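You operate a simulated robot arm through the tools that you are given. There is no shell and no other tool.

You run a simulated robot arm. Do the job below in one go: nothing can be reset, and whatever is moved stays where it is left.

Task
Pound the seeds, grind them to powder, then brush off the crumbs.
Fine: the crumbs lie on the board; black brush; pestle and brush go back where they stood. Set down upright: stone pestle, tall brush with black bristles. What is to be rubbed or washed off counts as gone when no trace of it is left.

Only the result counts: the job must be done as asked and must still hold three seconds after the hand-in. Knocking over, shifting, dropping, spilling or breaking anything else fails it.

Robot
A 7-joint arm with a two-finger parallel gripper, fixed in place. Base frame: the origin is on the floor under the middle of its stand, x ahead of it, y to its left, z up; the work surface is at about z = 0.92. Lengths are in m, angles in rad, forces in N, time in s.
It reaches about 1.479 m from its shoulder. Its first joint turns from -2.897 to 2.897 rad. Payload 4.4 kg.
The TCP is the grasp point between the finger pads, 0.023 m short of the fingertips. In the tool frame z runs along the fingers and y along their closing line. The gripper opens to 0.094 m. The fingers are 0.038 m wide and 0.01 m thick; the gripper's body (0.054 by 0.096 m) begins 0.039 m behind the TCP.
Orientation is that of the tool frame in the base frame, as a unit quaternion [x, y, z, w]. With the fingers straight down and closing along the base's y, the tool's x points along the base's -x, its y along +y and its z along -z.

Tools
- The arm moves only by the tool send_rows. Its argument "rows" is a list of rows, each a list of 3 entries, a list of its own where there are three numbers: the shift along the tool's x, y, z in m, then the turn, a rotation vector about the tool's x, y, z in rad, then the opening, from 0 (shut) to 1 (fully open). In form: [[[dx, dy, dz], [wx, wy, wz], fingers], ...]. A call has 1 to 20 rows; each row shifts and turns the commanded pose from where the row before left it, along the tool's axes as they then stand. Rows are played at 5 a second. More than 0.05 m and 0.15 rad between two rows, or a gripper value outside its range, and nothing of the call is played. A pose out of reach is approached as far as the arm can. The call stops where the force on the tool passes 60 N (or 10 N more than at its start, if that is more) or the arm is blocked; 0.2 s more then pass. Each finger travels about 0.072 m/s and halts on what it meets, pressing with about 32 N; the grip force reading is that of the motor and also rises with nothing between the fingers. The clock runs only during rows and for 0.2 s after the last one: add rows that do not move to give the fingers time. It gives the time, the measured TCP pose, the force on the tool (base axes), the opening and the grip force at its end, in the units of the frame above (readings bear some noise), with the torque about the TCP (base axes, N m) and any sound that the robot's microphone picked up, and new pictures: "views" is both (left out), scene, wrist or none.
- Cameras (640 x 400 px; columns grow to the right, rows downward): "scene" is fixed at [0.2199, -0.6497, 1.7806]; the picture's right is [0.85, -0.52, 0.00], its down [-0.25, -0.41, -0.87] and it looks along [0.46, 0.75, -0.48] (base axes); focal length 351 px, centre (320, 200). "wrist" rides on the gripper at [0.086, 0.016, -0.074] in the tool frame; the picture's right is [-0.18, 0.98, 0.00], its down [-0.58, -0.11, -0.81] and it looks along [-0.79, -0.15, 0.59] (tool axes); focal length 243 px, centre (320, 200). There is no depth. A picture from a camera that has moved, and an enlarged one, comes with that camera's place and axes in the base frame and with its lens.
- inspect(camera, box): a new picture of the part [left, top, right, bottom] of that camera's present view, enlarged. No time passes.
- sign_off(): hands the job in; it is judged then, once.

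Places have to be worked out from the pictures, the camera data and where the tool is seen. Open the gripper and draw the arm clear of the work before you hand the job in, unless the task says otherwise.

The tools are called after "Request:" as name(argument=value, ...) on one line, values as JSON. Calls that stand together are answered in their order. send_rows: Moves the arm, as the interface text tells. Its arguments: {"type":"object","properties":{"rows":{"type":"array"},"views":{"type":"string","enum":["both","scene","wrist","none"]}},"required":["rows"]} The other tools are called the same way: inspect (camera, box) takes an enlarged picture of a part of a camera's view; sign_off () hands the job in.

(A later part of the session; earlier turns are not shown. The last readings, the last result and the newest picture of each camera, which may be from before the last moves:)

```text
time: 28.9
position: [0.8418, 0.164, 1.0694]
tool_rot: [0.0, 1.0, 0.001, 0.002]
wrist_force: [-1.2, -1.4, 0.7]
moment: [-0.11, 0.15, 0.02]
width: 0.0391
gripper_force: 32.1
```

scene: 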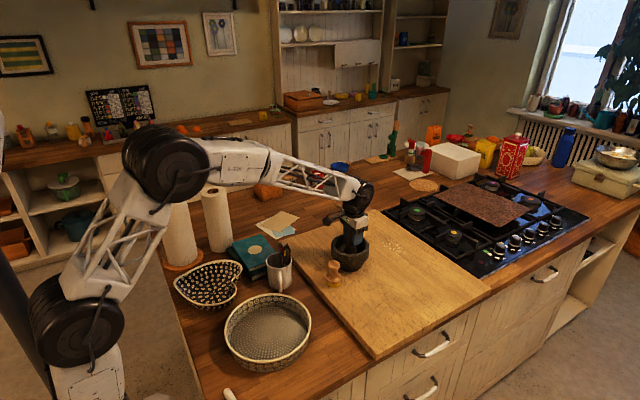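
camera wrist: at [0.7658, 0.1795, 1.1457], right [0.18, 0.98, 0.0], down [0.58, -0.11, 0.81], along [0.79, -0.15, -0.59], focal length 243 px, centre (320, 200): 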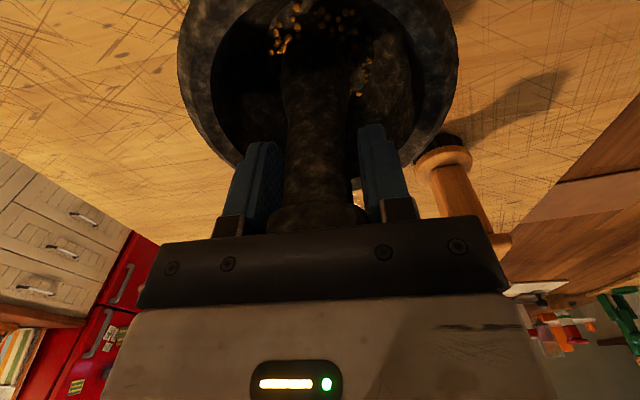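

Light contact (about 3 N) at the centre. I'll lower 2 mm and grind with a 6 mm circle.

Request:
send_rows(rows=[[[0, 0, 0.002], [0, 0, 0], 0], [[-0.006, 0, 0], [0, 0, 0], 0], [[0.00176, 0.00424, 0], [0, 0, 0], 0], [[0.00424, 0.00176, 0], [0, 0, 0], 0], [[0.00424, -0.00176, 0], [0, 0, 0], 0], [[0.00176, -0.00424, 0], [0, 0, 0], 0], [[-0.00176, -0.00424, 0], [0, 0, 0], 0], [[-0.00424, -0.00176, 0], [0, 0, 0], 0], [[-0.00424, 0.00176, 0], [0, 0, 0], 0], [[-0.00176, 0.00424, 0], [0, 0, 0], 0]], views="both")

Request:
inspect(camera="wrist", box=[200, 0, 440, 160])

Request:
inspect(camera="scene", box=[310, 200, 390, 280])

```text
time: 30.8
position: [0.8447, 0.1597, 1.0694]
tool_rot: [0.0, 1.0, 0.001, 0.004]
wrist_force: [-0.4, 0.7, 4.7]
moment: [0.05, 0.12, 0.02]
width: 0.0392
gripper_force: 31.8
stopped in row 9: the force on the tool passed its limit at 61 N (the readings are from after the stop); the commanded pose is now the measured one
camera wrist: at [0.7579, 0.1748, 1.1431], right [0.18, 0.98, 0.0], down [0.58, -0.11, 0.81], along [0.8, -0.15, -0.59], focal length 243 px, centre (320, 200)
```

scene: 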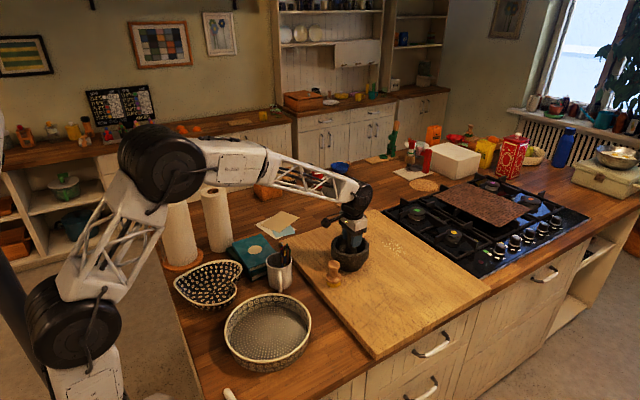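
wrist: 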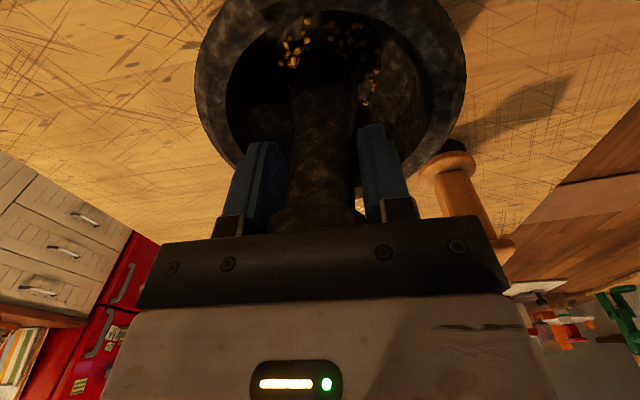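

```text
2.50 times, centred on (320, 80) of wrist
camera zoom: at [0.7579, 0.1748, 1.1431], right [0.18, 0.98, 0.0], down [0.58, -0.11, 0.81], along [0.8, -0.15, -0.59], focal length 606 px, centre (320, 500)
```

zoom: 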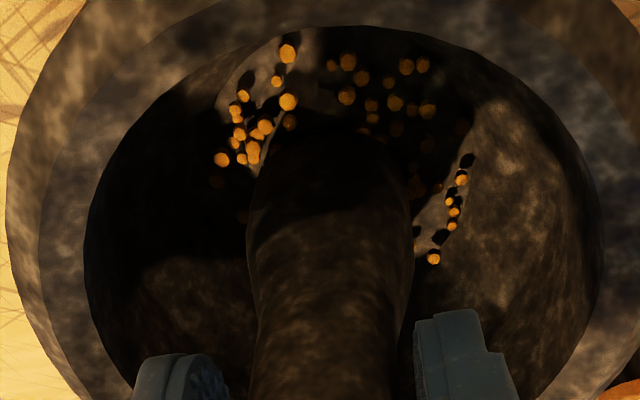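

```text
5.00 times, centred on (350, 240) of scene
camera zoom: at [0.2199, -0.6497, 1.7806], right [0.85, -0.52, 0.0], down [-0.25, -0.41, -0.87], along [0.46, 0.75, -0.48], focal length 1757 px, centre (170, 0)
```

zoom: 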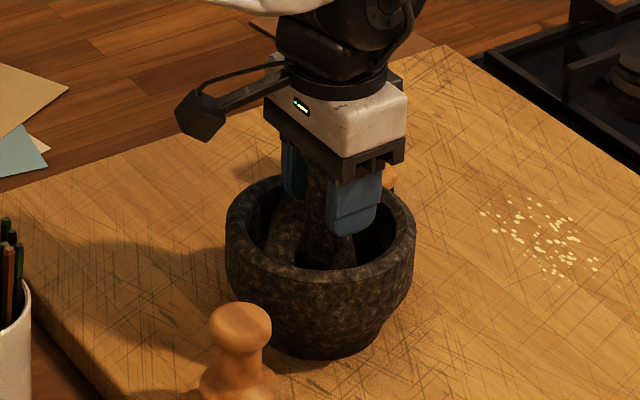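

The stop came again on the -y side. I'll shift the circle's centre slightly to +y, keep the pressing light (about 7 N), and run two revolutions.

Request:
send_rows(rows=[[[-0.00424, 0.00176, 0], [0, 0, 0], 0], [[-0.00176, 0.00424, 0], [0, 0, 0], 0], [[0.00176, 0.00424, 0], [0, 0, 0], 0], [[0.00424, 0.00176, 0], [0, 0, 0], 0], [[0.00424, -0.00176, 0], [0, 0, 0], 0], [[0.00176, -0.00424, 0], [0, 0, 0], 0], [[-0.00176, -0.00424, 0], [0, 0, 0], 0], [[-0.00424, -0.00176, 0], [0, 0, 0], 0], [[-0.00424, 0.00176, 0], [0, 0, 0], 0], [[-0.00176, 0.00424, 0], [0, 0, 0], 0], [[0.00176, 0.00424, 0], [0, 0, 0], 0], [[0.00424, 0.00176, 0], [0, 0, 0], 0], [[0.00424, -0.00176, 0], [0, 0, 0], 0], [[0.00176, -0.00424, 0], [0, 0, 0], 0], [[-0.00176, -0.00424, 0], [0, 0, 0], 0], [[-0.00424, -0.00176, 0], [0, 0, 0], 0]], views="none")

Request:
inspect(camera="wrist", box=[200, 0, 440, 160])

```text
time: 34.2
position: [0.8445, 0.1591, 1.0688]
tool_rot: [0.0, 1.0, 0.0, 0.003]
wrist_force: [-6.3, 3.5, 11.1]
moment: [0.17, 0.76, -0.08]
width: 0.039
gripper_force: 32.0
```

```text
2.50 times, centred on (320, 80) of wrist
camera zoom: at [0.7578, 0.1748, 1.1425], right [0.18, 0.98, 0.0], down [0.58, -0.11, 0.81], along [0.8, -0.15, -0.59], focal length 606 px, centre (320, 500)
```

zoom: 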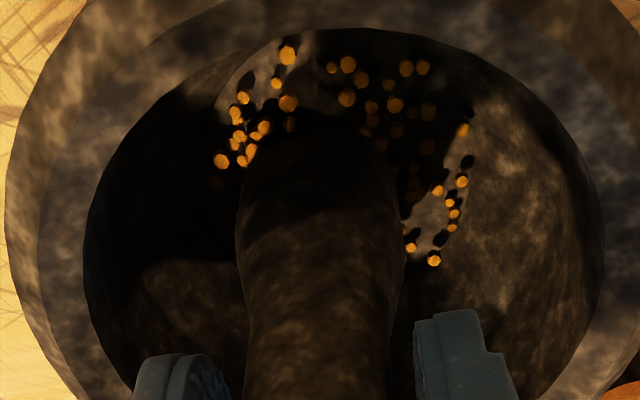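

Two revolutions ran without a stop and contact was held (about 14 N). The seeds aren't powder yet, so I'll repeat.

Request:
send_rows(rows=[[[-0.00424, 0.00176, 0], [0, 0, 0], 0], [[-0.00176, 0.00424, 0], [0, 0, 0], 0], [[0.00176, 0.00424, 0], [0, 0, 0], 0], [[0.00424, 0.00176, 0], [0, 0, 0], 0], [[0.00424, -0.00176, 0], [0, 0, 0], 0], [[0.00176, -0.00424, 0], [0, 0, 0], 0], [[-0.00176, -0.00424, 0], [0, 0, 0], 0], [[-0.00424, -0.00176, 0], [0, 0, 0], 0], [[-0.00424, 0.00176, 0.0005], [0, 0, 0], 0], [[-0.00176, 0.00424, 0], [0, 0, 0], 0], [[0.00176, 0.00424, 0], [0, 0, 0], 0], [[0.00424, 0.00176, 0], [0, 0, 0], 0], [[0.00424, -0.00176, 0], [0, 0, 0], 0], [[0.00176, -0.00424, 0], [0, 0, 0], 0], [[-0.00176, -0.00424, 0], [0, 0, 0], 0], [[-0.00424, -0.00176, 0], [0, 0, 0], 0]], views="none")

Request:
inspect(camera="wrist", box=[200, 0, 440, 160])

```text
time: 37.6
position: [0.8442, 0.159, 1.0687]
tool_rot: [-0.001, 1.0, 0.001, 0.003]
wrist_force: [-2.5, -0.1, 1.8]
moment: [-0.02, 0.25, 0.0]
width: 0.0392
gripper_force: 32.0
```

```text
2.50 times, centred on (320, 80) of wrist
camera zoom: at [0.7575, 0.1745, 1.1425], right [0.18, 0.98, 0.0], down [0.58, -0.11, 0.81], along [0.8, -0.15, -0.59], focal length 606 px, centre (320, 500)
```

zoom: 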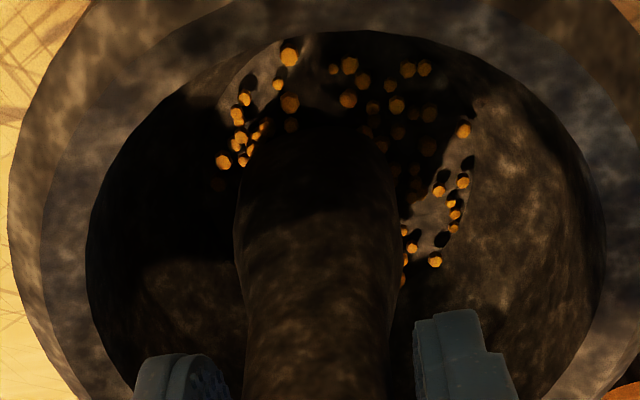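

Contact had become light (about 4 N). I'll press about 1.5 mm deeper and use a slightly larger, faster circle.

Request:
send_rows(rows=[[[-0.0065, 0.00375, 0.0015], [0, 0, 0], 0], [[0, 0.0075, 0], [0, 0, 0], 0], [[0.0065, 0.00375, 0], [0, 0, 0], 0], [[0.0065, -0.00375, 0], [0, 0, 0], 0], [[0, -0.0075, 0], [0, 0, 0], 0], [[-0.0065, -0.00375, 0], [0, 0, 0], 0], [[-0.0065, 0.00375, 0], [0, 0, 0], 0], [[0, 0.0075, 0], [0, 0, 0], 0], [[0.0065, 0.00375, 0], [0, 0, 0], 0], [[0.0065, -0.00375, 0], [0, 0, 0], 0], [[0, -0.0075, 0], [0, 0, 0], 0], [[-0.0065, -0.00375, 0], [0, 0, 0], 0], [[-0.0065, 0.00375, 0], [0, 0, 0], 0], [[0, 0.0075, 0], [0, 0, 0], 0], [[0.0065, 0.00375, 0], [0, 0, 0], 0], [[0.0065, -0.00375, 0], [0, 0, 0], 0], [[0, -0.0075, 0], [0, 0, 0], 0], [[-0.0065, -0.00375, 0], [0, 0, 0], 0]], views="none")

Request:
inspect(camera="wrist", box=[200, 0, 440, 160])

```text
time: 38.8
position: [0.8401, 0.1646, 1.0706]
tool_rot: [0.0, 1.0, 0.002, 0.006]
wrist_force: [1.5, 1.8, 5.3]
moment: [0.18, -0.06, -0.02]
width: 0.0394
gripper_force: 31.8
stopped in row 6: the force on the tool passed its limit at 61 N (the readings are from after the stop); the commanded pose is now the measured one
```

```text
2.50 times, centred on (320, 80) of wrist
camera zoom: at [0.7527, 0.1797, 1.1436], right [0.18, 0.98, 0.01], down [0.57, -0.11, 0.81], along [0.8, -0.15, -0.58], focal length 606 px, centre (320, 500)
```

zoom: 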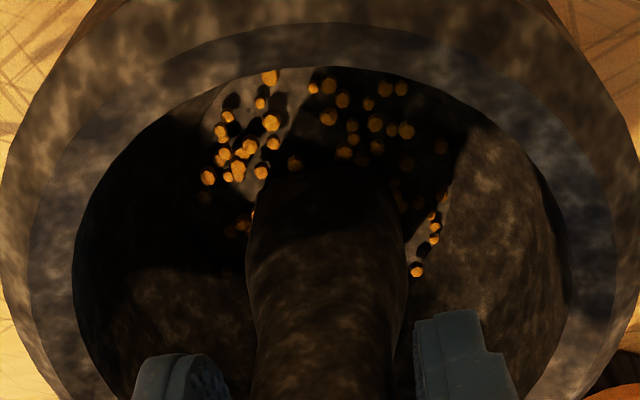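

Force spiked again on the way to the -x/-y corner, and the stop left a small tilt of 0.012 rad. I'll ease up, re-level and re-centre, then look for contact again.

Request:
send_rows(rows=[[[-0.002, 0.0, -0.003], [0.004, 0.012, 0], 0], [[-0.002, 0, 0], [0, 0, 0], 0], [[0, 0, 0], [0, 0, 0], 0]], views="both")

Request:
inspect(camera="wrist", box=[160, 50, 480, 250])

Request:
inspect(camera="scene", box=[310, 190, 390, 270])

```text
time: 39.6
position: [0.8427, 0.1632, 1.0728]
tool_rot: [0.0, 1.0, -0.001, -0.001]
wrist_force: [-0.3, 0.3, -3.1]
moment: [0.02, 0.02, 0.01]
width: 0.0391
gripper_force: 32.4
camera wrist: at [0.757, 0.1794, 1.147], right [0.18, 0.98, 0.0], down [0.58, -0.11, 0.81], along [0.79, -0.15, -0.59], focal length 243 px, centre (320, 200)
```

scene: 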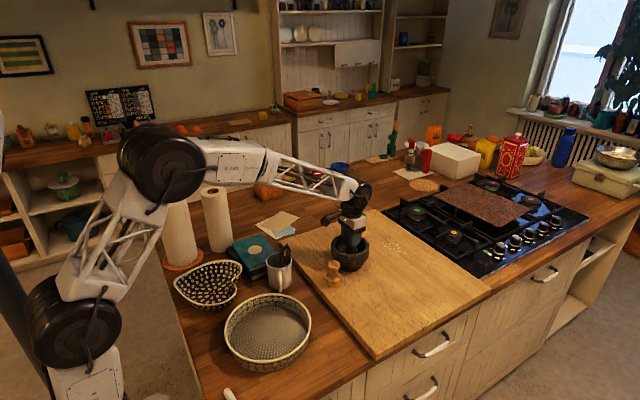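
wrist: 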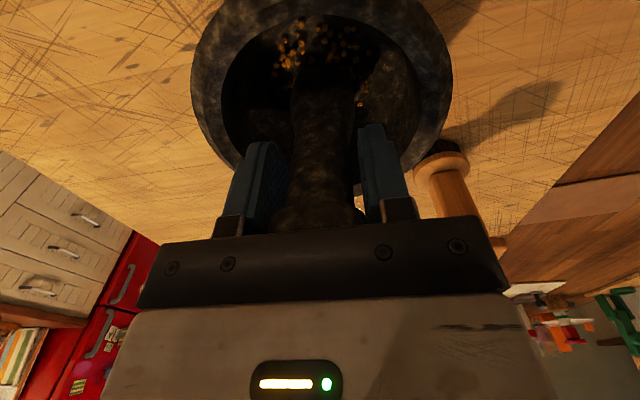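

```text
2.00 times, centred on (320, 150) of wrist
camera zoom: at [0.757, 0.1794, 1.147], right [0.18, 0.98, 0.0], down [0.58, -0.11, 0.81], along [0.79, -0.15, -0.59], focal length 485 px, centre (320, 300)
```

zoom: 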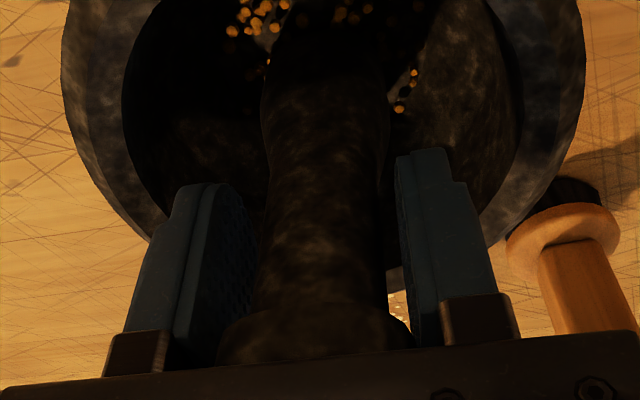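

```text
5.00 times, centred on (350, 230) of scene
camera zoom: at [0.2199, -0.6497, 1.7806], right [0.85, -0.52, 0.0], down [-0.25, -0.41, -0.87], along [0.46, 0.75, -0.48], focal length 1757 px, centre (170, 50)
```

zoom: 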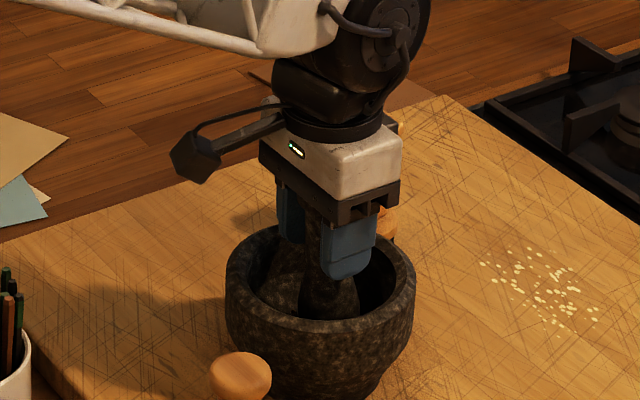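

No contact at z=1.0728 at the centre. I'll lower in fine steps.

Request:
send_rows(rows=[[[0, 0.001, 0.0015], [0, 0, 0], 0], [[0, 0, 0.0015], [0, 0, 0], 0], [[0, 0, 0], [0, 0, 0], 0]], views="none")

```text
time: 40.4
position: [0.8441, 0.1662, 1.0705]
tool_rot: [0.0, 1.0, 0.001, 0.0]
wrist_force: [-1.3, -0.9, 5.3]
moment: [-0.09, 0.23, 0.0]
width: 0.039
gripper_force: 31.6
```

Contact is about 8 N. I'll run two revolutions of a 6 mm circle at this depth.

Request:
send_rows(rows=[[[-0.006, 0, 0.0005], [0, 0, 0], 0], [[0.00176, 0.00424, 0], [0, 0, 0], 0], [[0.00424, 0.00176, 0], [0, 0, 0], 0], [[0.00424, -0.00176, 0], [0, 0, 0], 0], [[0.00176, -0.00424, 0], [0, 0, 0], 0], [[-0.00176, -0.00424, 0], [0, 0, 0], 0], [[-0.00424, -0.00176, 0], [0, 0, 0], 0], [[-0.00424, 0.00176, 0], [0, 0, 0], 0], [[-0.00176, 0.00424, 0], [0, 0, 0], 0], [[0.00176, 0.00424, 0], [0, 0, 0], 0], [[0.00424, 0.00176, 0], [0, 0, 0], 0], [[0.00424, -0.00176, 0], [0, 0, 0], 0], [[0.00176, -0.00424, 0], [0, 0, 0], 0], [[-0.00176, -0.00424, 0], [0, 0, 0], 0], [[-0.00424, -0.00176, 0], [0, 0, 0], 0], [[-0.00424, 0.00176, 0], [0, 0, 0], 0], [[-0.00176, 0.00424, 0], [0, 0, 0], 0]], views="none")

Request:
inspect(camera="wrist", box=[200, 0, 440, 160])

```text
time: 44.0
position: [0.8497, 0.1655, 1.0689]
tool_rot: [0.0, 1.0, -0.001, -0.001]
wrist_force: [0.2, -3.2, 4.8]
moment: [-0.3, 0.0, -0.01]
width: 0.0392
gripper_force: 32.2
```

```text
2.50 times, centred on (320, 80) of wrist
camera zoom: at [0.7638, 0.1806, 1.1433], right [0.18, 0.98, 0.0], down [0.58, -0.11, 0.81], along [0.79, -0.15, -0.59], focal length 606 px, centre (320, 500)
```

zoom: 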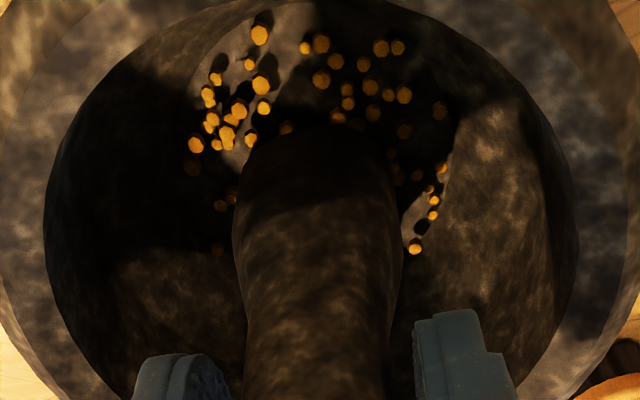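

Still coarse. Contact on the +x side is stable, so I'll continue with about 1 mm more depth and further revolutions.

Request:
send_rows(rows=[[[0.00176, 0.00424, 0.001], [0, 0, 0], 0], [[0.00424, 0.00176, 0], [0, 0, 0], 0], [[0.00424, -0.00176, 0], [0, 0, 0], 0], [[0.00176, -0.00424, 0], [0, 0, 0], 0], [[-0.00176, -0.00424, 0], [0, 0, 0], 0], [[-0.00424, -0.00176, 0], [0, 0, 0], 0], [[-0.00424, 0.00176, 0], [0, 0, 0], 0], [[-0.00176, 0.00424, 0], [0, 0, 0], 0], [[0.00176, 0.00424, 0], [0, 0, 0], 0], [[0.00424, 0.00176, 0], [0, 0, 0], 0], [[0.00424, -0.00176, 0], [0, 0, 0], 0], [[0.00176, -0.00424, 0], [0, 0, 0], 0], [[-0.00176, -0.00424, 0], [0, 0, 0], 0], [[-0.00424, -0.00176, 0], [0, 0, 0], 0], [[-0.00424, 0.00176, 0], [0, 0, 0], 0], [[-0.00176, 0.00424, 0], [0, 0, 0], 0]], views="none")

Request:
inspect(camera="wrist", box=[200, 0, 440, 160])

```text
time: 47.4
position: [0.8502, 0.1662, 1.0686]
tool_rot: [-0.001, 1.0, 0.0, -0.001]
wrist_force: [-6.8, -10.3, 36.0]
moment: [-0.61, 0.44, -0.07]
width: 0.039
gripper_force: 32.2
```

```text
2.50 times, centred on (320, 80) of wrist
camera zoom: at [0.7629, 0.1805, 1.1431], right [0.18, 0.98, 0.0], down [0.58, -0.11, 0.81], along [0.79, -0.15, -0.59], focal length 606 px, centre (320, 500)
```

zoom: 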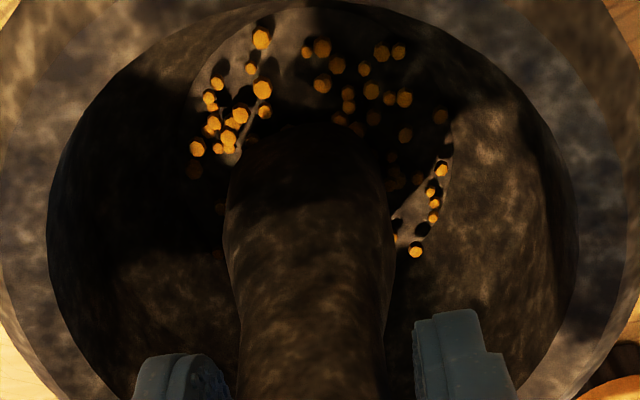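

Strong contact now (39 N) but still coarse; the pestle seems to wobble in the grip more than its tip slides. I'll try a wider 12 mm circle, raised 2 mm for the bowl's slope, so the tip really travels.

Request:
send_rows(rows=[[[-0.003, 0, -0.0015], [0, 0, 0], 0], [[-0.003, 0, -0.0005], [0, 0, 0], 0], [[0.00351, 0.00849, 0], [0, 0, 0], 0], [[0.00849, 0.00351, 0], [0, 0, 0], 0], [[0.00849, -0.00351, 0], [0, 0, 0], 0], [[0.00351, -0.00849, 0], [0, 0, 0], 0], [[-0.00351, -0.00849, 0], [0, 0, 0], 0], [[-0.00849, -0.00351, 0], [0, 0, 0], 0], [[-0.00849, 0.00351, 0], [0, 0, 0], 0], [[-0.00351, 0.00849, 0], [0, 0, 0], 0]], views="none")

Request:
inspect(camera="wrist", box=[200, 0, 440, 160])

```text
time: 49.6
position: [0.8562, 0.1664, 1.0707]
tool_rot: [0.0, 1.0, -0.001, 0.0]
wrist_force: [0.3, -0.3, -2.6]
moment: [0.02, -0.01, 0.0]
width: 0.0387
gripper_force: 32.0
```

```text
2.50 times, centred on (320, 80) of wrist
camera zoom: at [0.7702, 0.181, 1.1454], right [0.18, 0.98, 0.0], down [0.58, -0.11, 0.81], along [0.79, -0.15, -0.59], focal length 606 px, centre (320, 500)
```

zoom: 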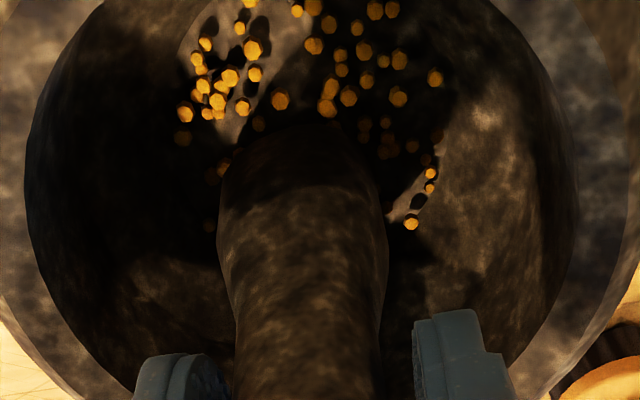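

The wide circle ran freely but lost contact (no floor force at z=1.0707). I'll repeat it 2 mm lower.

Request:
send_rows(rows=[[[0, 0, 0.002], [0, 0, 0], 0], [[0.00351, 0.00849, 0], [0, 0, 0], 0], [[0.00849, 0.00351, 0], [0, 0, 0], 0], [[0.00849, -0.00351, 0], [0, 0, 0], 0], [[0.00351, -0.00849, 0], [0, 0, 0], 0], [[-0.00351, -0.00849, 0], [0, 0, 0], 0], [[-0.00849, -0.00351, 0], [0, 0, 0], 0], [[-0.00849, 0.00351, 0], [0, 0, 0], 0], [[-0.00351, 0.00849, 0], [0, 0, 0], 0]], views="none")

Request:
inspect(camera="wrist", box=[200, 0, 440, 160])

```text
time: 51.6
position: [0.8555, 0.1635, 1.071]
tool_rot: [0.001, 1.0, 0.0, 0.0]
wrist_force: [-6.5, -12.6, 33.8]
moment: [-1.05, 0.53, -0.04]
width: 0.0385
gripper_force: 32.1
```

```text
2.50 times, centred on (320, 80) of wrist
camera zoom: at [0.7688, 0.1797, 1.1446], right [0.19, 0.98, 0.0], down [0.58, -0.11, 0.81], along [0.79, -0.15, -0.59], focal length 606 px, centre (320, 500)
```

zoom: 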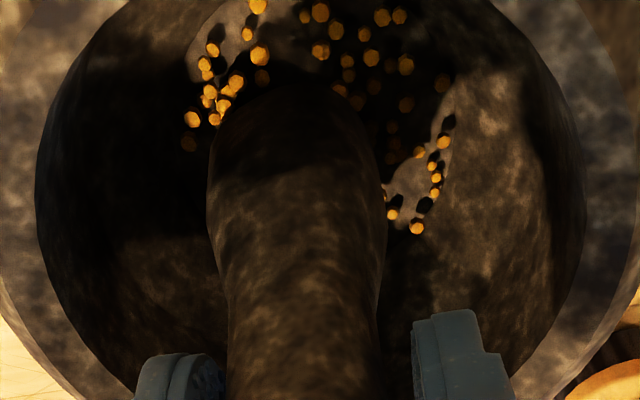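

Good contact (37 N) throughout this circle. I'll continue with another full revolution at this depth.

Request:
send_rows(rows=[[[0.00351, 0.00849, 0], [0, 0, 0], 0], [[0.00849, 0.00351, 0], [0, 0, 0], 0], [[0.00849, -0.00351, 0], [0, 0, 0], 0], [[0.00351, -0.00849, 0], [0, 0, 0], 0], [[-0.00351, -0.00849, 0], [0, 0, 0], 0], [[-0.00849, -0.00351, 0], [0, 0, 0], 0], [[-0.00849, 0.00351, 0], [0, 0, 0], 0], [[-0.00351, 0.00849, 0], [0, 0, 0], 0], [[0.00351, 0.00849, 0], [0, 0, 0], 0], [[0.00849, 0.00351, 0], [0, 0, 0], 0], [[0.00849, -0.00351, 0], [0, 0, 0], 0], [[0.00351, -0.00849, 0], [0, 0, 0], 0], [[-0.00351, -0.00849, 0], [0, 0, 0], 0], [[-0.00849, -0.00351, 0], [0, 0, 0], 0], [[-0.00849, 0.00351, 0], [0, 0, 0], 0], [[-0.00351, 0.00849, 0], [0, 0, 0], 0]], views="none")

Request:
inspect(camera="wrist", box=[200, 0, 440, 160])

```text
time: 53.2
position: [0.8497, 0.1556, 1.0702]
tool_rot: [0.001, 1.0, 0.001, 0.001]
wrist_force: [0.0, 0.7, 8.7]
moment: [-0.02, 0.01, -0.01]
width: 0.0382
gripper_force: 32.1
stopped in row 7: the force on the tool passed its limit at 65 N (the readings are from after the stop); the commanded pose is now the measured one
```

```text
2.50 times, centred on (320, 80) of wrist
camera zoom: at [0.7634, 0.1706, 1.144], right [0.19, 0.98, 0.0], down [0.58, -0.11, 0.81], along [0.79, -0.15, -0.59], focal length 606 px, centre (320, 500)
```

zoom: 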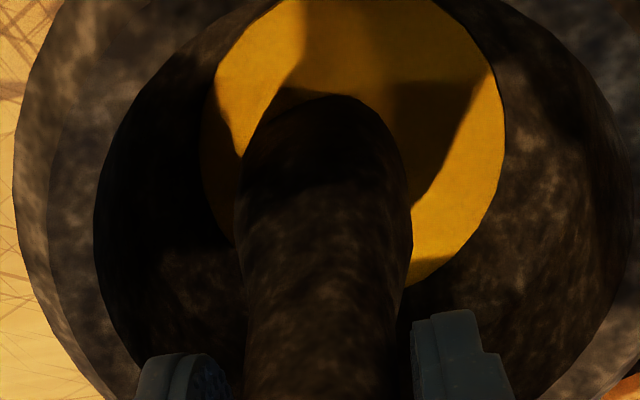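

The seeds are now a smooth yellow powder, so grinding is done. I'll lift the pestle straight up out of the mortar.

Request:
send_rows(rows=[[[0, 0, -0.01], [0, 0, 0], 0], [[0, 0, -0.02], [0, 0, 0], 0], [[0, 0, -0.03], [0, 0, 0], 0], [[0, 0, -0.03], [0, 0, 0], 0], [[0, 0, -0.03], [0, 0, 0], 0], [[0, 0, 0], [0, 0, 0], 0], [[0, 0, 0], [0, 0, 0], 0]], views="both")

Request:
inspect(camera="scene", box=[300, 160, 400, 280])

Request:
inspect(camera="wrist", box=[200, 0, 440, 240])

```text
time: 54.8
position: [0.8501, 0.1577, 1.1894]
tool_rot: [0.0, 1.0, -0.001, 0.0]
wrist_force: [0.2, 0.1, -2.8]
moment: [-0.01, 0.0, -0.04]
width: 0.0379
gripper_force: 31.8
camera wrist: at [0.7644, 0.1735, 1.2633], right [0.18, 0.98, 0.0], down [0.58, -0.11, 0.81], along [0.79, -0.15, -0.59], focal length 243 px, centre (320, 200)
```

scene: 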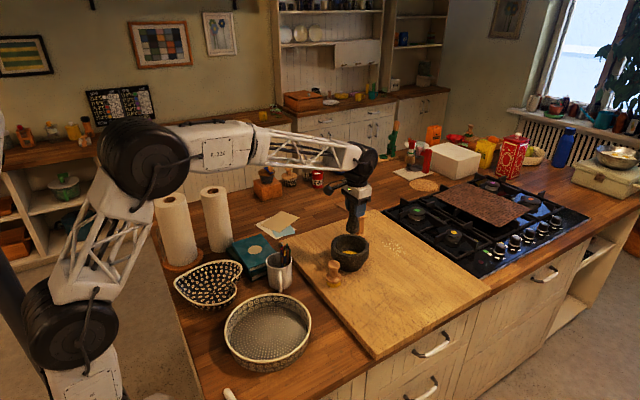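
wrist: 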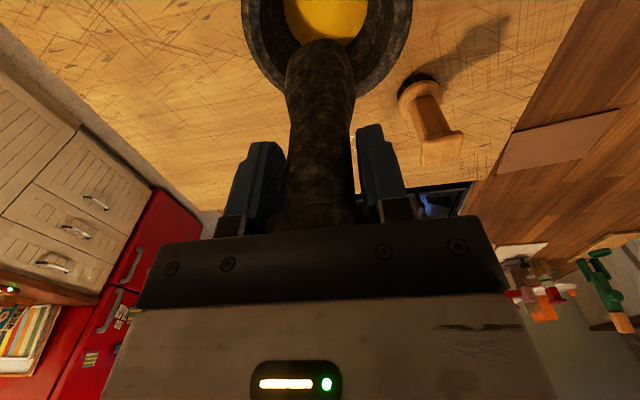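

```text
3.33 times, centred on (350, 220) of scene
camera zoom: at [0.2199, -0.6497, 1.7806], right [0.85, -0.52, 0.0], down [-0.25, -0.41, -0.87], along [0.46, 0.75, -0.48], focal length 1171 px, centre (220, 133)
```

zoom: 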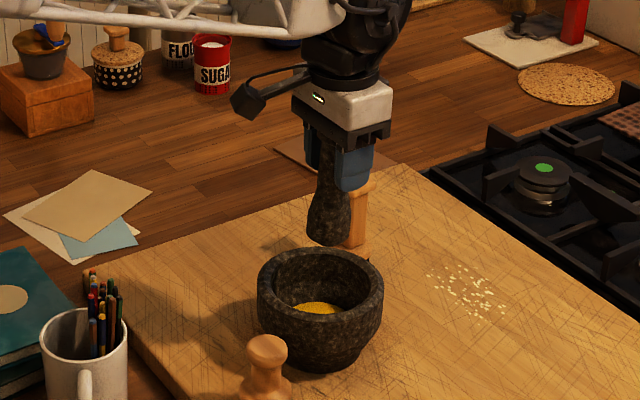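

```text
1.67 times, centred on (320, 120) of wrist
camera zoom: at [0.7644, 0.1735, 1.2633], right [0.18, 0.98, 0.0], down [0.58, -0.11, 0.81], along [0.79, -0.15, -0.59], focal length 404 px, centre (320, 333)
```

zoom: 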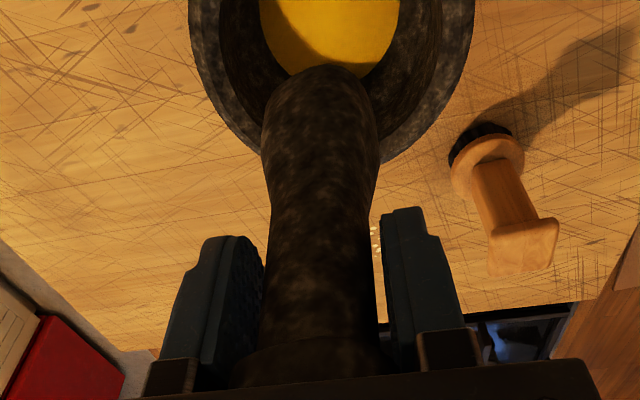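

The pestle hangs vertically and the powder stays in the mortar. I'll carry the pestle back above its original spot at (0.7384, 0.2589).

Request:
send_rows(rows=[[[0.0143, 0.013, 0], [0, 0, 0], 0], [[0.0277, 0.0251, 0], [0, 0, 0], 0], [[0.0277, 0.0251, 0], [0, 0, 0], 0], [[0.0277, 0.0251, 0], [0, 0, 0], 0], [[0.0143, 0.013, 0], [0, 0, 0], 0], [[0, 0, 0], [0, 0, 0], 0], [[0, 0, 0], [0, 0, 0], 0]], views="both")

Request:
inspect(camera="scene", box=[270, 160, 370, 280])

Request:
inspect(camera="wrist", box=[200, 0, 440, 240])

```text
time: 56.4
position: [0.7387, 0.2593, 1.1872]
tool_rot: [0.001, 1.0, 0.0, 0.0]
wrist_force: [0.2, -0.4, -3.3]
moment: [0.0, -0.01, -0.02]
width: 0.0379
gripper_force: 31.7
camera wrist: at [0.6532, 0.2743, 1.2611], right [0.18, 0.98, 0.0], down [0.58, -0.11, 0.81], along [0.79, -0.15, -0.59], focal length 243 px, centre (320, 200)
```

scene: 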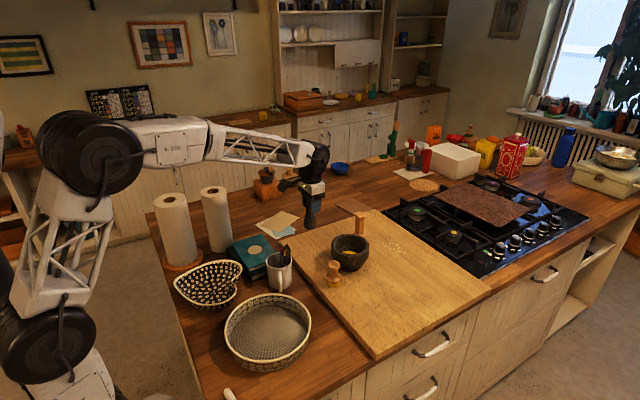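
wrist: 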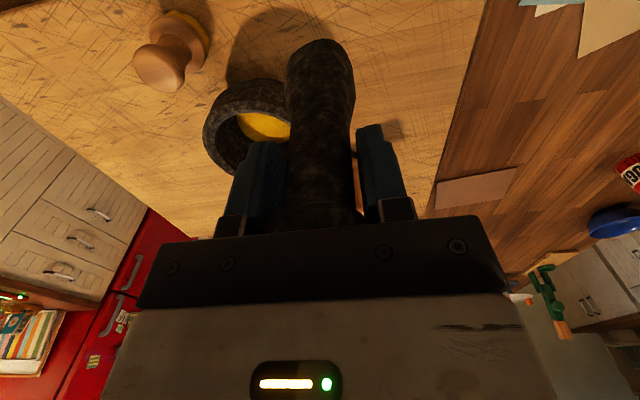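

```text
3.33 times, centred on (320, 220) of scene
camera zoom: at [0.2199, -0.6497, 1.7806], right [0.85, -0.52, 0.0], down [-0.25, -0.41, -0.87], along [0.46, 0.75, -0.48], focal length 1171 px, centre (320, 133)
```

zoom: 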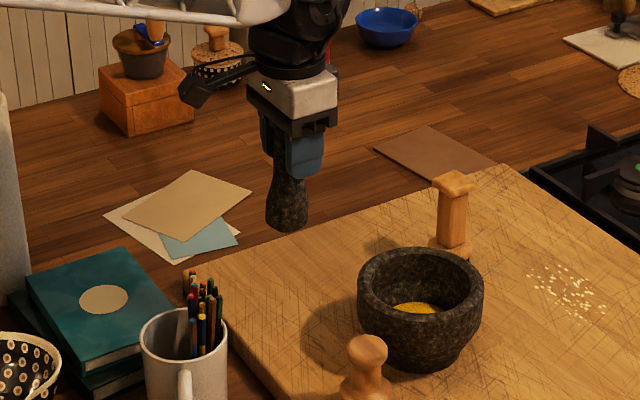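

```text
1.67 times, centred on (320, 120) of wrist
camera zoom: at [0.6532, 0.2743, 1.2611], right [0.18, 0.98, 0.0], down [0.58, -0.11, 0.81], along [0.79, -0.15, -0.59], focal length 404 px, centre (320, 333)
```

zoom: 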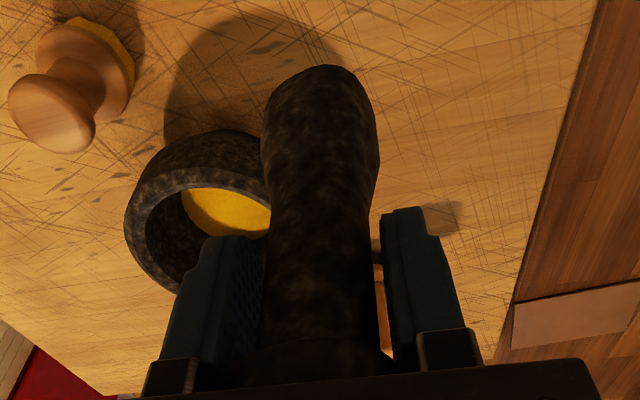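

I'm over the original spot. I'll lower to just above the board and correct any drift before touching down.

Request:
send_rows(rows=[[[0, 0, 0.03], [0, 0, 0], 0], [[0, 0, 0.03], [0, 0, 0], 0], [[0, 0, 0.03], [0, 0, 0], 0], [[0, 0, 0.025], [0, 0, 0], 0], [[0, 0, 0.008], [0, 0, 0], 0], [[0, 0, 0], [0, 0, 0], 0]], views="both")

Request:
inspect(camera="scene", box=[270, 190, 350, 270])

Request:
inspect(camera="wrist", box=[240, 0, 400, 100])

```text
time: 57.8
position: [0.7379, 0.2567, 1.0661]
tool_rot: [0.0, 1.0, 0.0, 0.0]
wrist_force: [-0.8, 0.0, -3.5]
moment: [0.0, 0.0, 0.03]
width: 0.0378
gripper_force: 32.3
camera wrist: at [0.6515, 0.2727, 1.1403], right [0.18, 0.98, 0.0], down [0.58, -0.11, 0.81], along [0.79, -0.15, -0.59], focal length 243 px, centre (320, 200)
```

scene: 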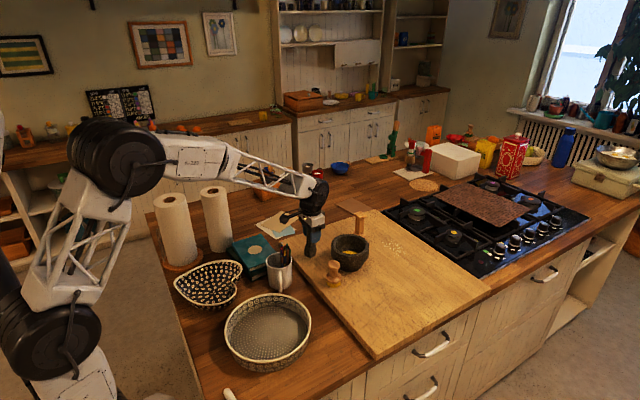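
wrist: 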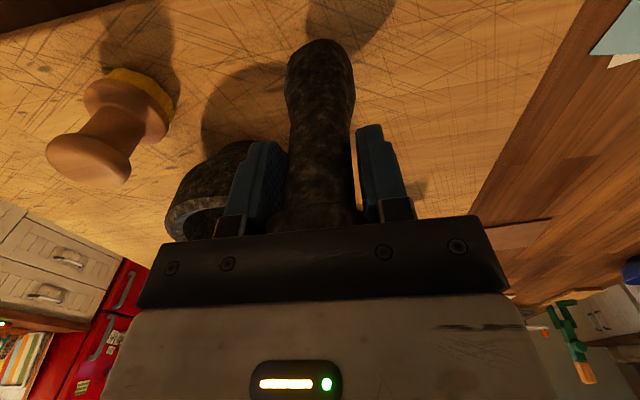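

```text
5.00 times, centred on (310, 230) of scene
camera zoom: at [0.2199, -0.6497, 1.7806], right [0.85, -0.52, 0.0], down [-0.25, -0.41, -0.87], along [0.46, 0.75, -0.48], focal length 1757 px, centre (370, 50)
```

zoom: 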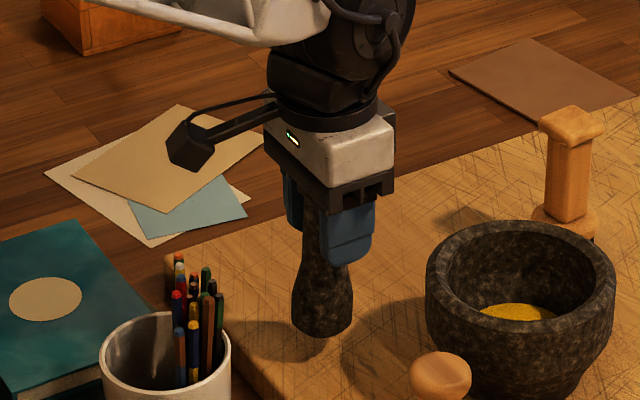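

```text
4.00 times, centred on (320, 50) of wrist
camera zoom: at [0.6515, 0.2727, 1.1403], right [0.18, 0.98, 0.0], down [0.58, -0.11, 0.81], along [0.79, -0.15, -0.59], focal length 970 px, centre (320, 800)
```

zoom: 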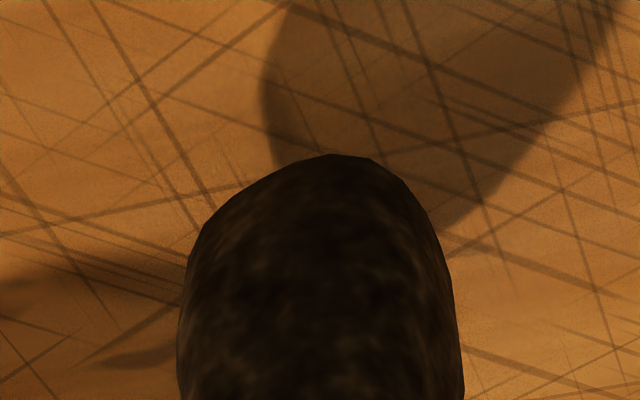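

The pestle tip looks slightly leaned towards -x inside the grip, since it can rotate about the closing axis. I'll zoom in to measure the lean before touching down.

Request:
inspect(camera="scene", box=[290, 215, 340, 265])

Request:
inspect(camera="wrist", box=[260, 30, 380, 240])

```text
8.00 times, centred on (315, 240) of scene
camera zoom: at [0.2199, -0.6497, 1.7806], right [0.85, -0.52, 0.0], down [-0.25, -0.41, -0.87], along [0.46, 0.75, -0.48], focal length 2811 px, centre (360, -120)
```

zoom: 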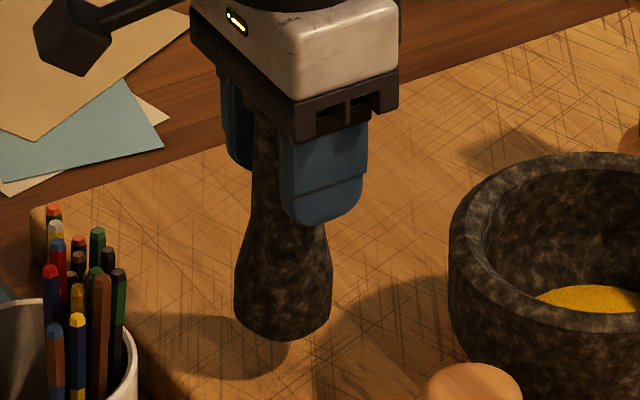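

```text
1.90 times, centred on (320, 135) of wrist
camera zoom: at [0.6515, 0.2727, 1.1403], right [0.18, 0.98, 0.0], down [0.58, -0.11, 0.81], along [0.79, -0.15, -0.59], focal length 462 px, centre (320, 324)
```

zoom: 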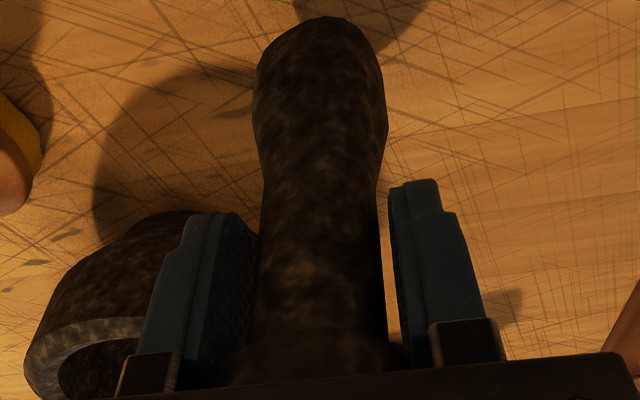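

The lean is about 0.043 rad about the closing axis only. I'll pitch the tool by -0.043 rad to bring the pestle upright and correct y by +2 mm.

Request:
send_rows(rows=[[[0, 0.0022, 0], [0, -0.043, 0], 0], [[0, 0, 0.004], [0, 0, 0], 0], [[0, 0, 0], [0, 0, 0], 0]], views="scene")

Request:
inspect(camera="scene", box=[290, 215, 340, 265])

Request:
inspect(camera="scene", box=[270, 190, 350, 270])

```text
time: 58.6
position: [0.7392, 0.2595, 1.0608]
tool_rot: [0.0, 1.0, 0.0, 0.022]
wrist_force: [0.5, 0.8, -2.4]
moment: [-0.01, -0.01, -0.04]
width: 0.0376
gripper_force: 32.0
```

scene: 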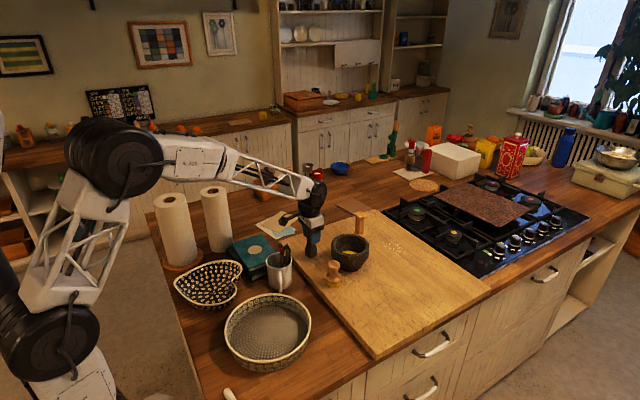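

```text
8.00 times, centred on (315, 240) of scene
camera zoom: at [0.2199, -0.6497, 1.7806], right [0.85, -0.52, 0.0], down [-0.25, -0.41, -0.87], along [0.46, 0.75, -0.48], focal length 2811 px, centre (360, -120)
```

zoom: 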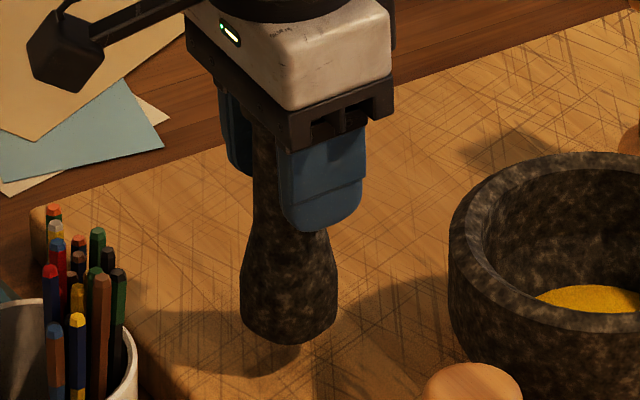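

```text
5.00 times, centred on (310, 230) of scene
camera zoom: at [0.2199, -0.6497, 1.7806], right [0.85, -0.52, 0.0], down [-0.25, -0.41, -0.87], along [0.46, 0.75, -0.48], focal length 1757 px, centre (370, 50)
```

zoom: 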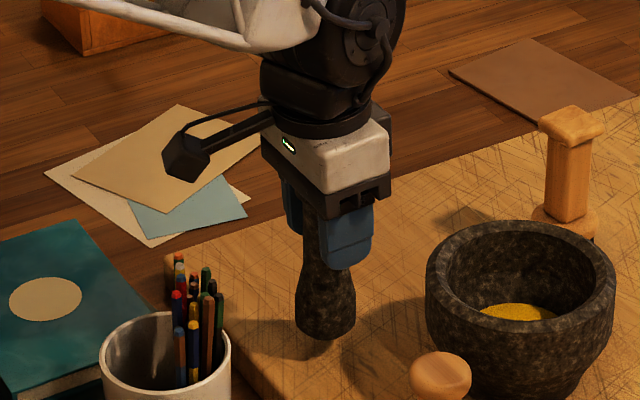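

The pestle now stands upright. Compared with the original picture, its foot is about 3 mm short in x and roughly 15 mm above the board. I'll shift +3 mm in x and lower in steps until I feel contact.

Request:
send_rows(rows=[[[-0.0025, 0, 0.004], [0, 0, 0], 0], [[0, 0, 0.003], [0, 0, 0], 0], [[0, 0, 0], [0, 0, 0], 0]], views="none")

Request:
inspect(camera="scene", box=[290, 215, 340, 265])

```text
time: 59.4
position: [0.7415, 0.2587, 1.0543]
tool_rot: [0.0, 1.0, 0.0, 0.022]
wrist_force: [0.9, 0.4, -2.3]
moment: [0.03, -0.04, -0.01]
width: 0.0382
gripper_force: 31.9
```

```text
8.00 times, centred on (315, 240) of scene
camera zoom: at [0.2199, -0.6497, 1.7806], right [0.85, -0.52, 0.0], down [-0.25, -0.41, -0.87], along [0.46, 0.75, -0.48], focal length 2811 px, centre (360, -120)
```

zoom: 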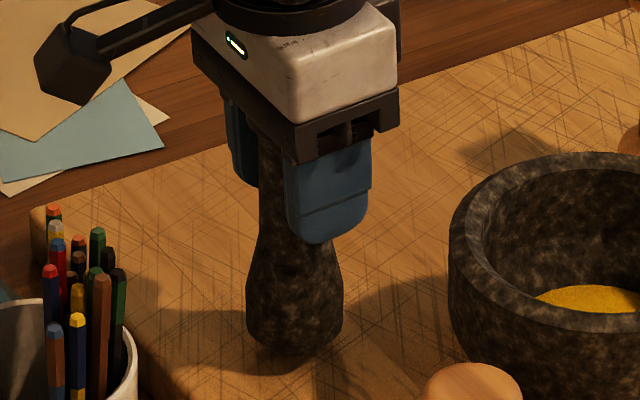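

The foot now lines up horizontally with the original picture, with about 1 cm left to go. I'll lower in small steps.

Request:
send_rows(rows=[[[0, 0, 0.003], [0, 0, 0], 0], [[0, 0, 0.003], [0, 0, 0], 0], [[0, 0, 0], [0, 0, 0], 0]], views="none")

```text
time: 60.2
position: [0.7411, 0.2596, 1.049]
tool_rot: [0.0, 1.0, 0.0, 0.022]
wrist_force: [-0.4, -1.3, -2.3]
moment: [0.02, -0.03, -0.01]
width: 0.038
gripper_force: 32.2
```

Still free at z=1.049, so I'll take finer steps.

Request:
send_rows(rows=[[[0, 0, 0.0015], [0, 0, 0], 0], [[0, 0, 0.0015], [0, 0, 0], 0], [[0, 0, 0], [0, 0, 0], 0]], views="none")

Request:
inspect(camera="scene", box=[290, 215, 340, 265])

```text
time: 61.0
position: [0.7417, 0.2589, 1.0462]
tool_rot: [0.0, 1.0, 0.0, 0.022]
wrist_force: [0.4, -0.4, -2.1]
moment: [-0.02, 0.02, 0.0]
width: 0.0375
gripper_force: 32.3
```

```text
8.00 times, centred on (315, 240) of scene
camera zoom: at [0.2199, -0.6497, 1.7806], right [0.85, -0.52, 0.0], down [-0.25, -0.41, -0.87], along [0.46, 0.75, -0.48], focal length 2811 px, centre (360, -120)
```

zoom: 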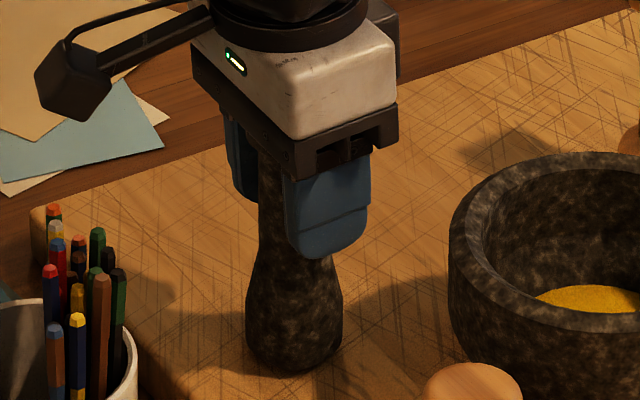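

The foot matches its original pixel position and should be within a millimetre or two of the board. I'll do a final gentle lowering.

Request:
send_rows(rows=[[[0, 0, 0.001], [0, 0, 0], 0], [[0, 0, 0.001], [0, 0, 0], 0], [[0, 0, 0], [0, 0, 0], 0]], views="none")

```text
time: 61.8
position: [0.742, 0.2597, 1.0458]
tool_rot: [0.0, 1.0, -0.001, 0.023]
wrist_force: [-7.9, 2.8, 25.4]
moment: [0.07, 0.51, -0.04]
width: 0.0377
gripper_force: 31.9
```

Touchdown at z=1.0458 with about 28 N. I'll ease off a millimetre and open the fingers.

Request:
send_rows(rows=[[[0, 0, -0.001], [0, 0, 0], 0], [[0, 0, 0], [0, 0, 0], 0], [[0, 0, 0], [0, 0, 0], 0.5], [[0, 0, 0], [0, 0, 0], 0.7], [[0, 0, 0], [0, 0, 0], 1], [[0, 0, 0], [0, 0, 0], 1], [[0, 0, 0], [0, 0, 0], 1]], views="both")

Request:
inspect(camera="scene", box=[290, 215, 340, 265])

Request:
inspect(camera="wrist", box=[160, 50, 480, 250])

```text
time: 63.4
position: [0.7409, 0.2608, 1.0456]
tool_rot: [0.0, 1.0, 0.0, 0.022]
wrist_force: [-4.3, 1.8, 18.8]
moment: [-0.04, 0.2, -0.02]
width: 0.0941
gripper_force: 0.0
camera wrist: at [0.652, 0.275, 1.1159], right [0.18, 0.98, 0.01], down [0.55, -0.11, 0.83], along [0.82, -0.15, -0.56], focal length 243 px, centre (320, 200)
```

scene: 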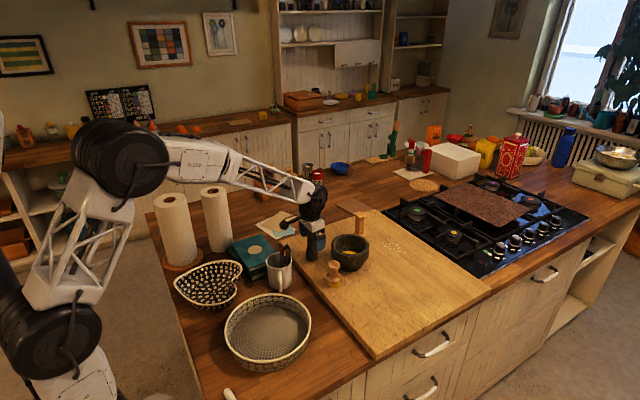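
wrist: 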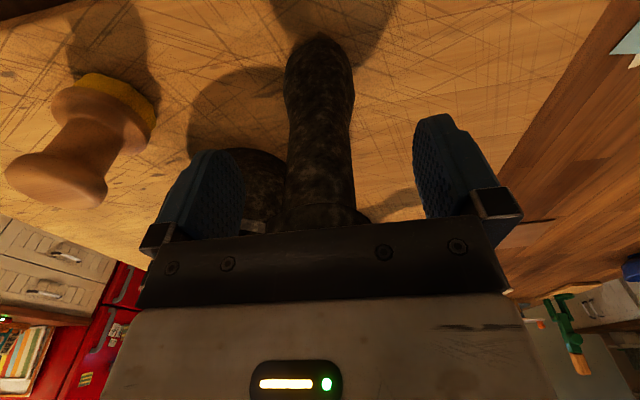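

```text
8.00 times, centred on (315, 240) of scene
camera zoom: at [0.2199, -0.6497, 1.7806], right [0.85, -0.52, 0.0], down [-0.25, -0.41, -0.87], along [0.46, 0.75, -0.48], focal length 2811 px, centre (360, -120)
```

zoom: 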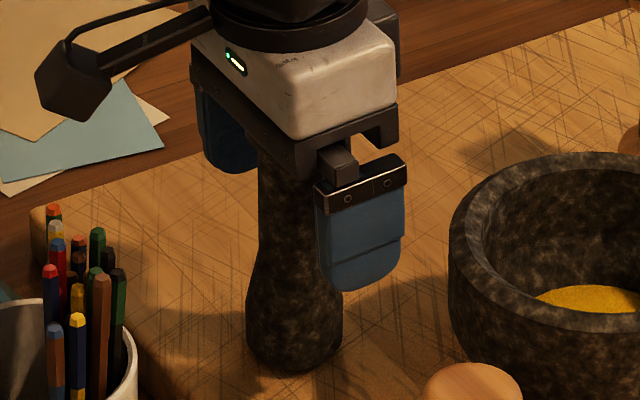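

```text
2.00 times, centred on (320, 150) of wrist
camera zoom: at [0.652, 0.275, 1.1159], right [0.18, 0.98, 0.01], down [0.55, -0.11, 0.83], along [0.82, -0.15, -0.56], focal length 485 px, centre (320, 300)
```

zoom: 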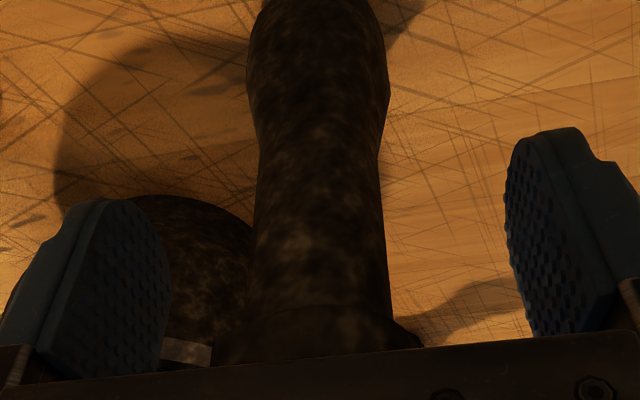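

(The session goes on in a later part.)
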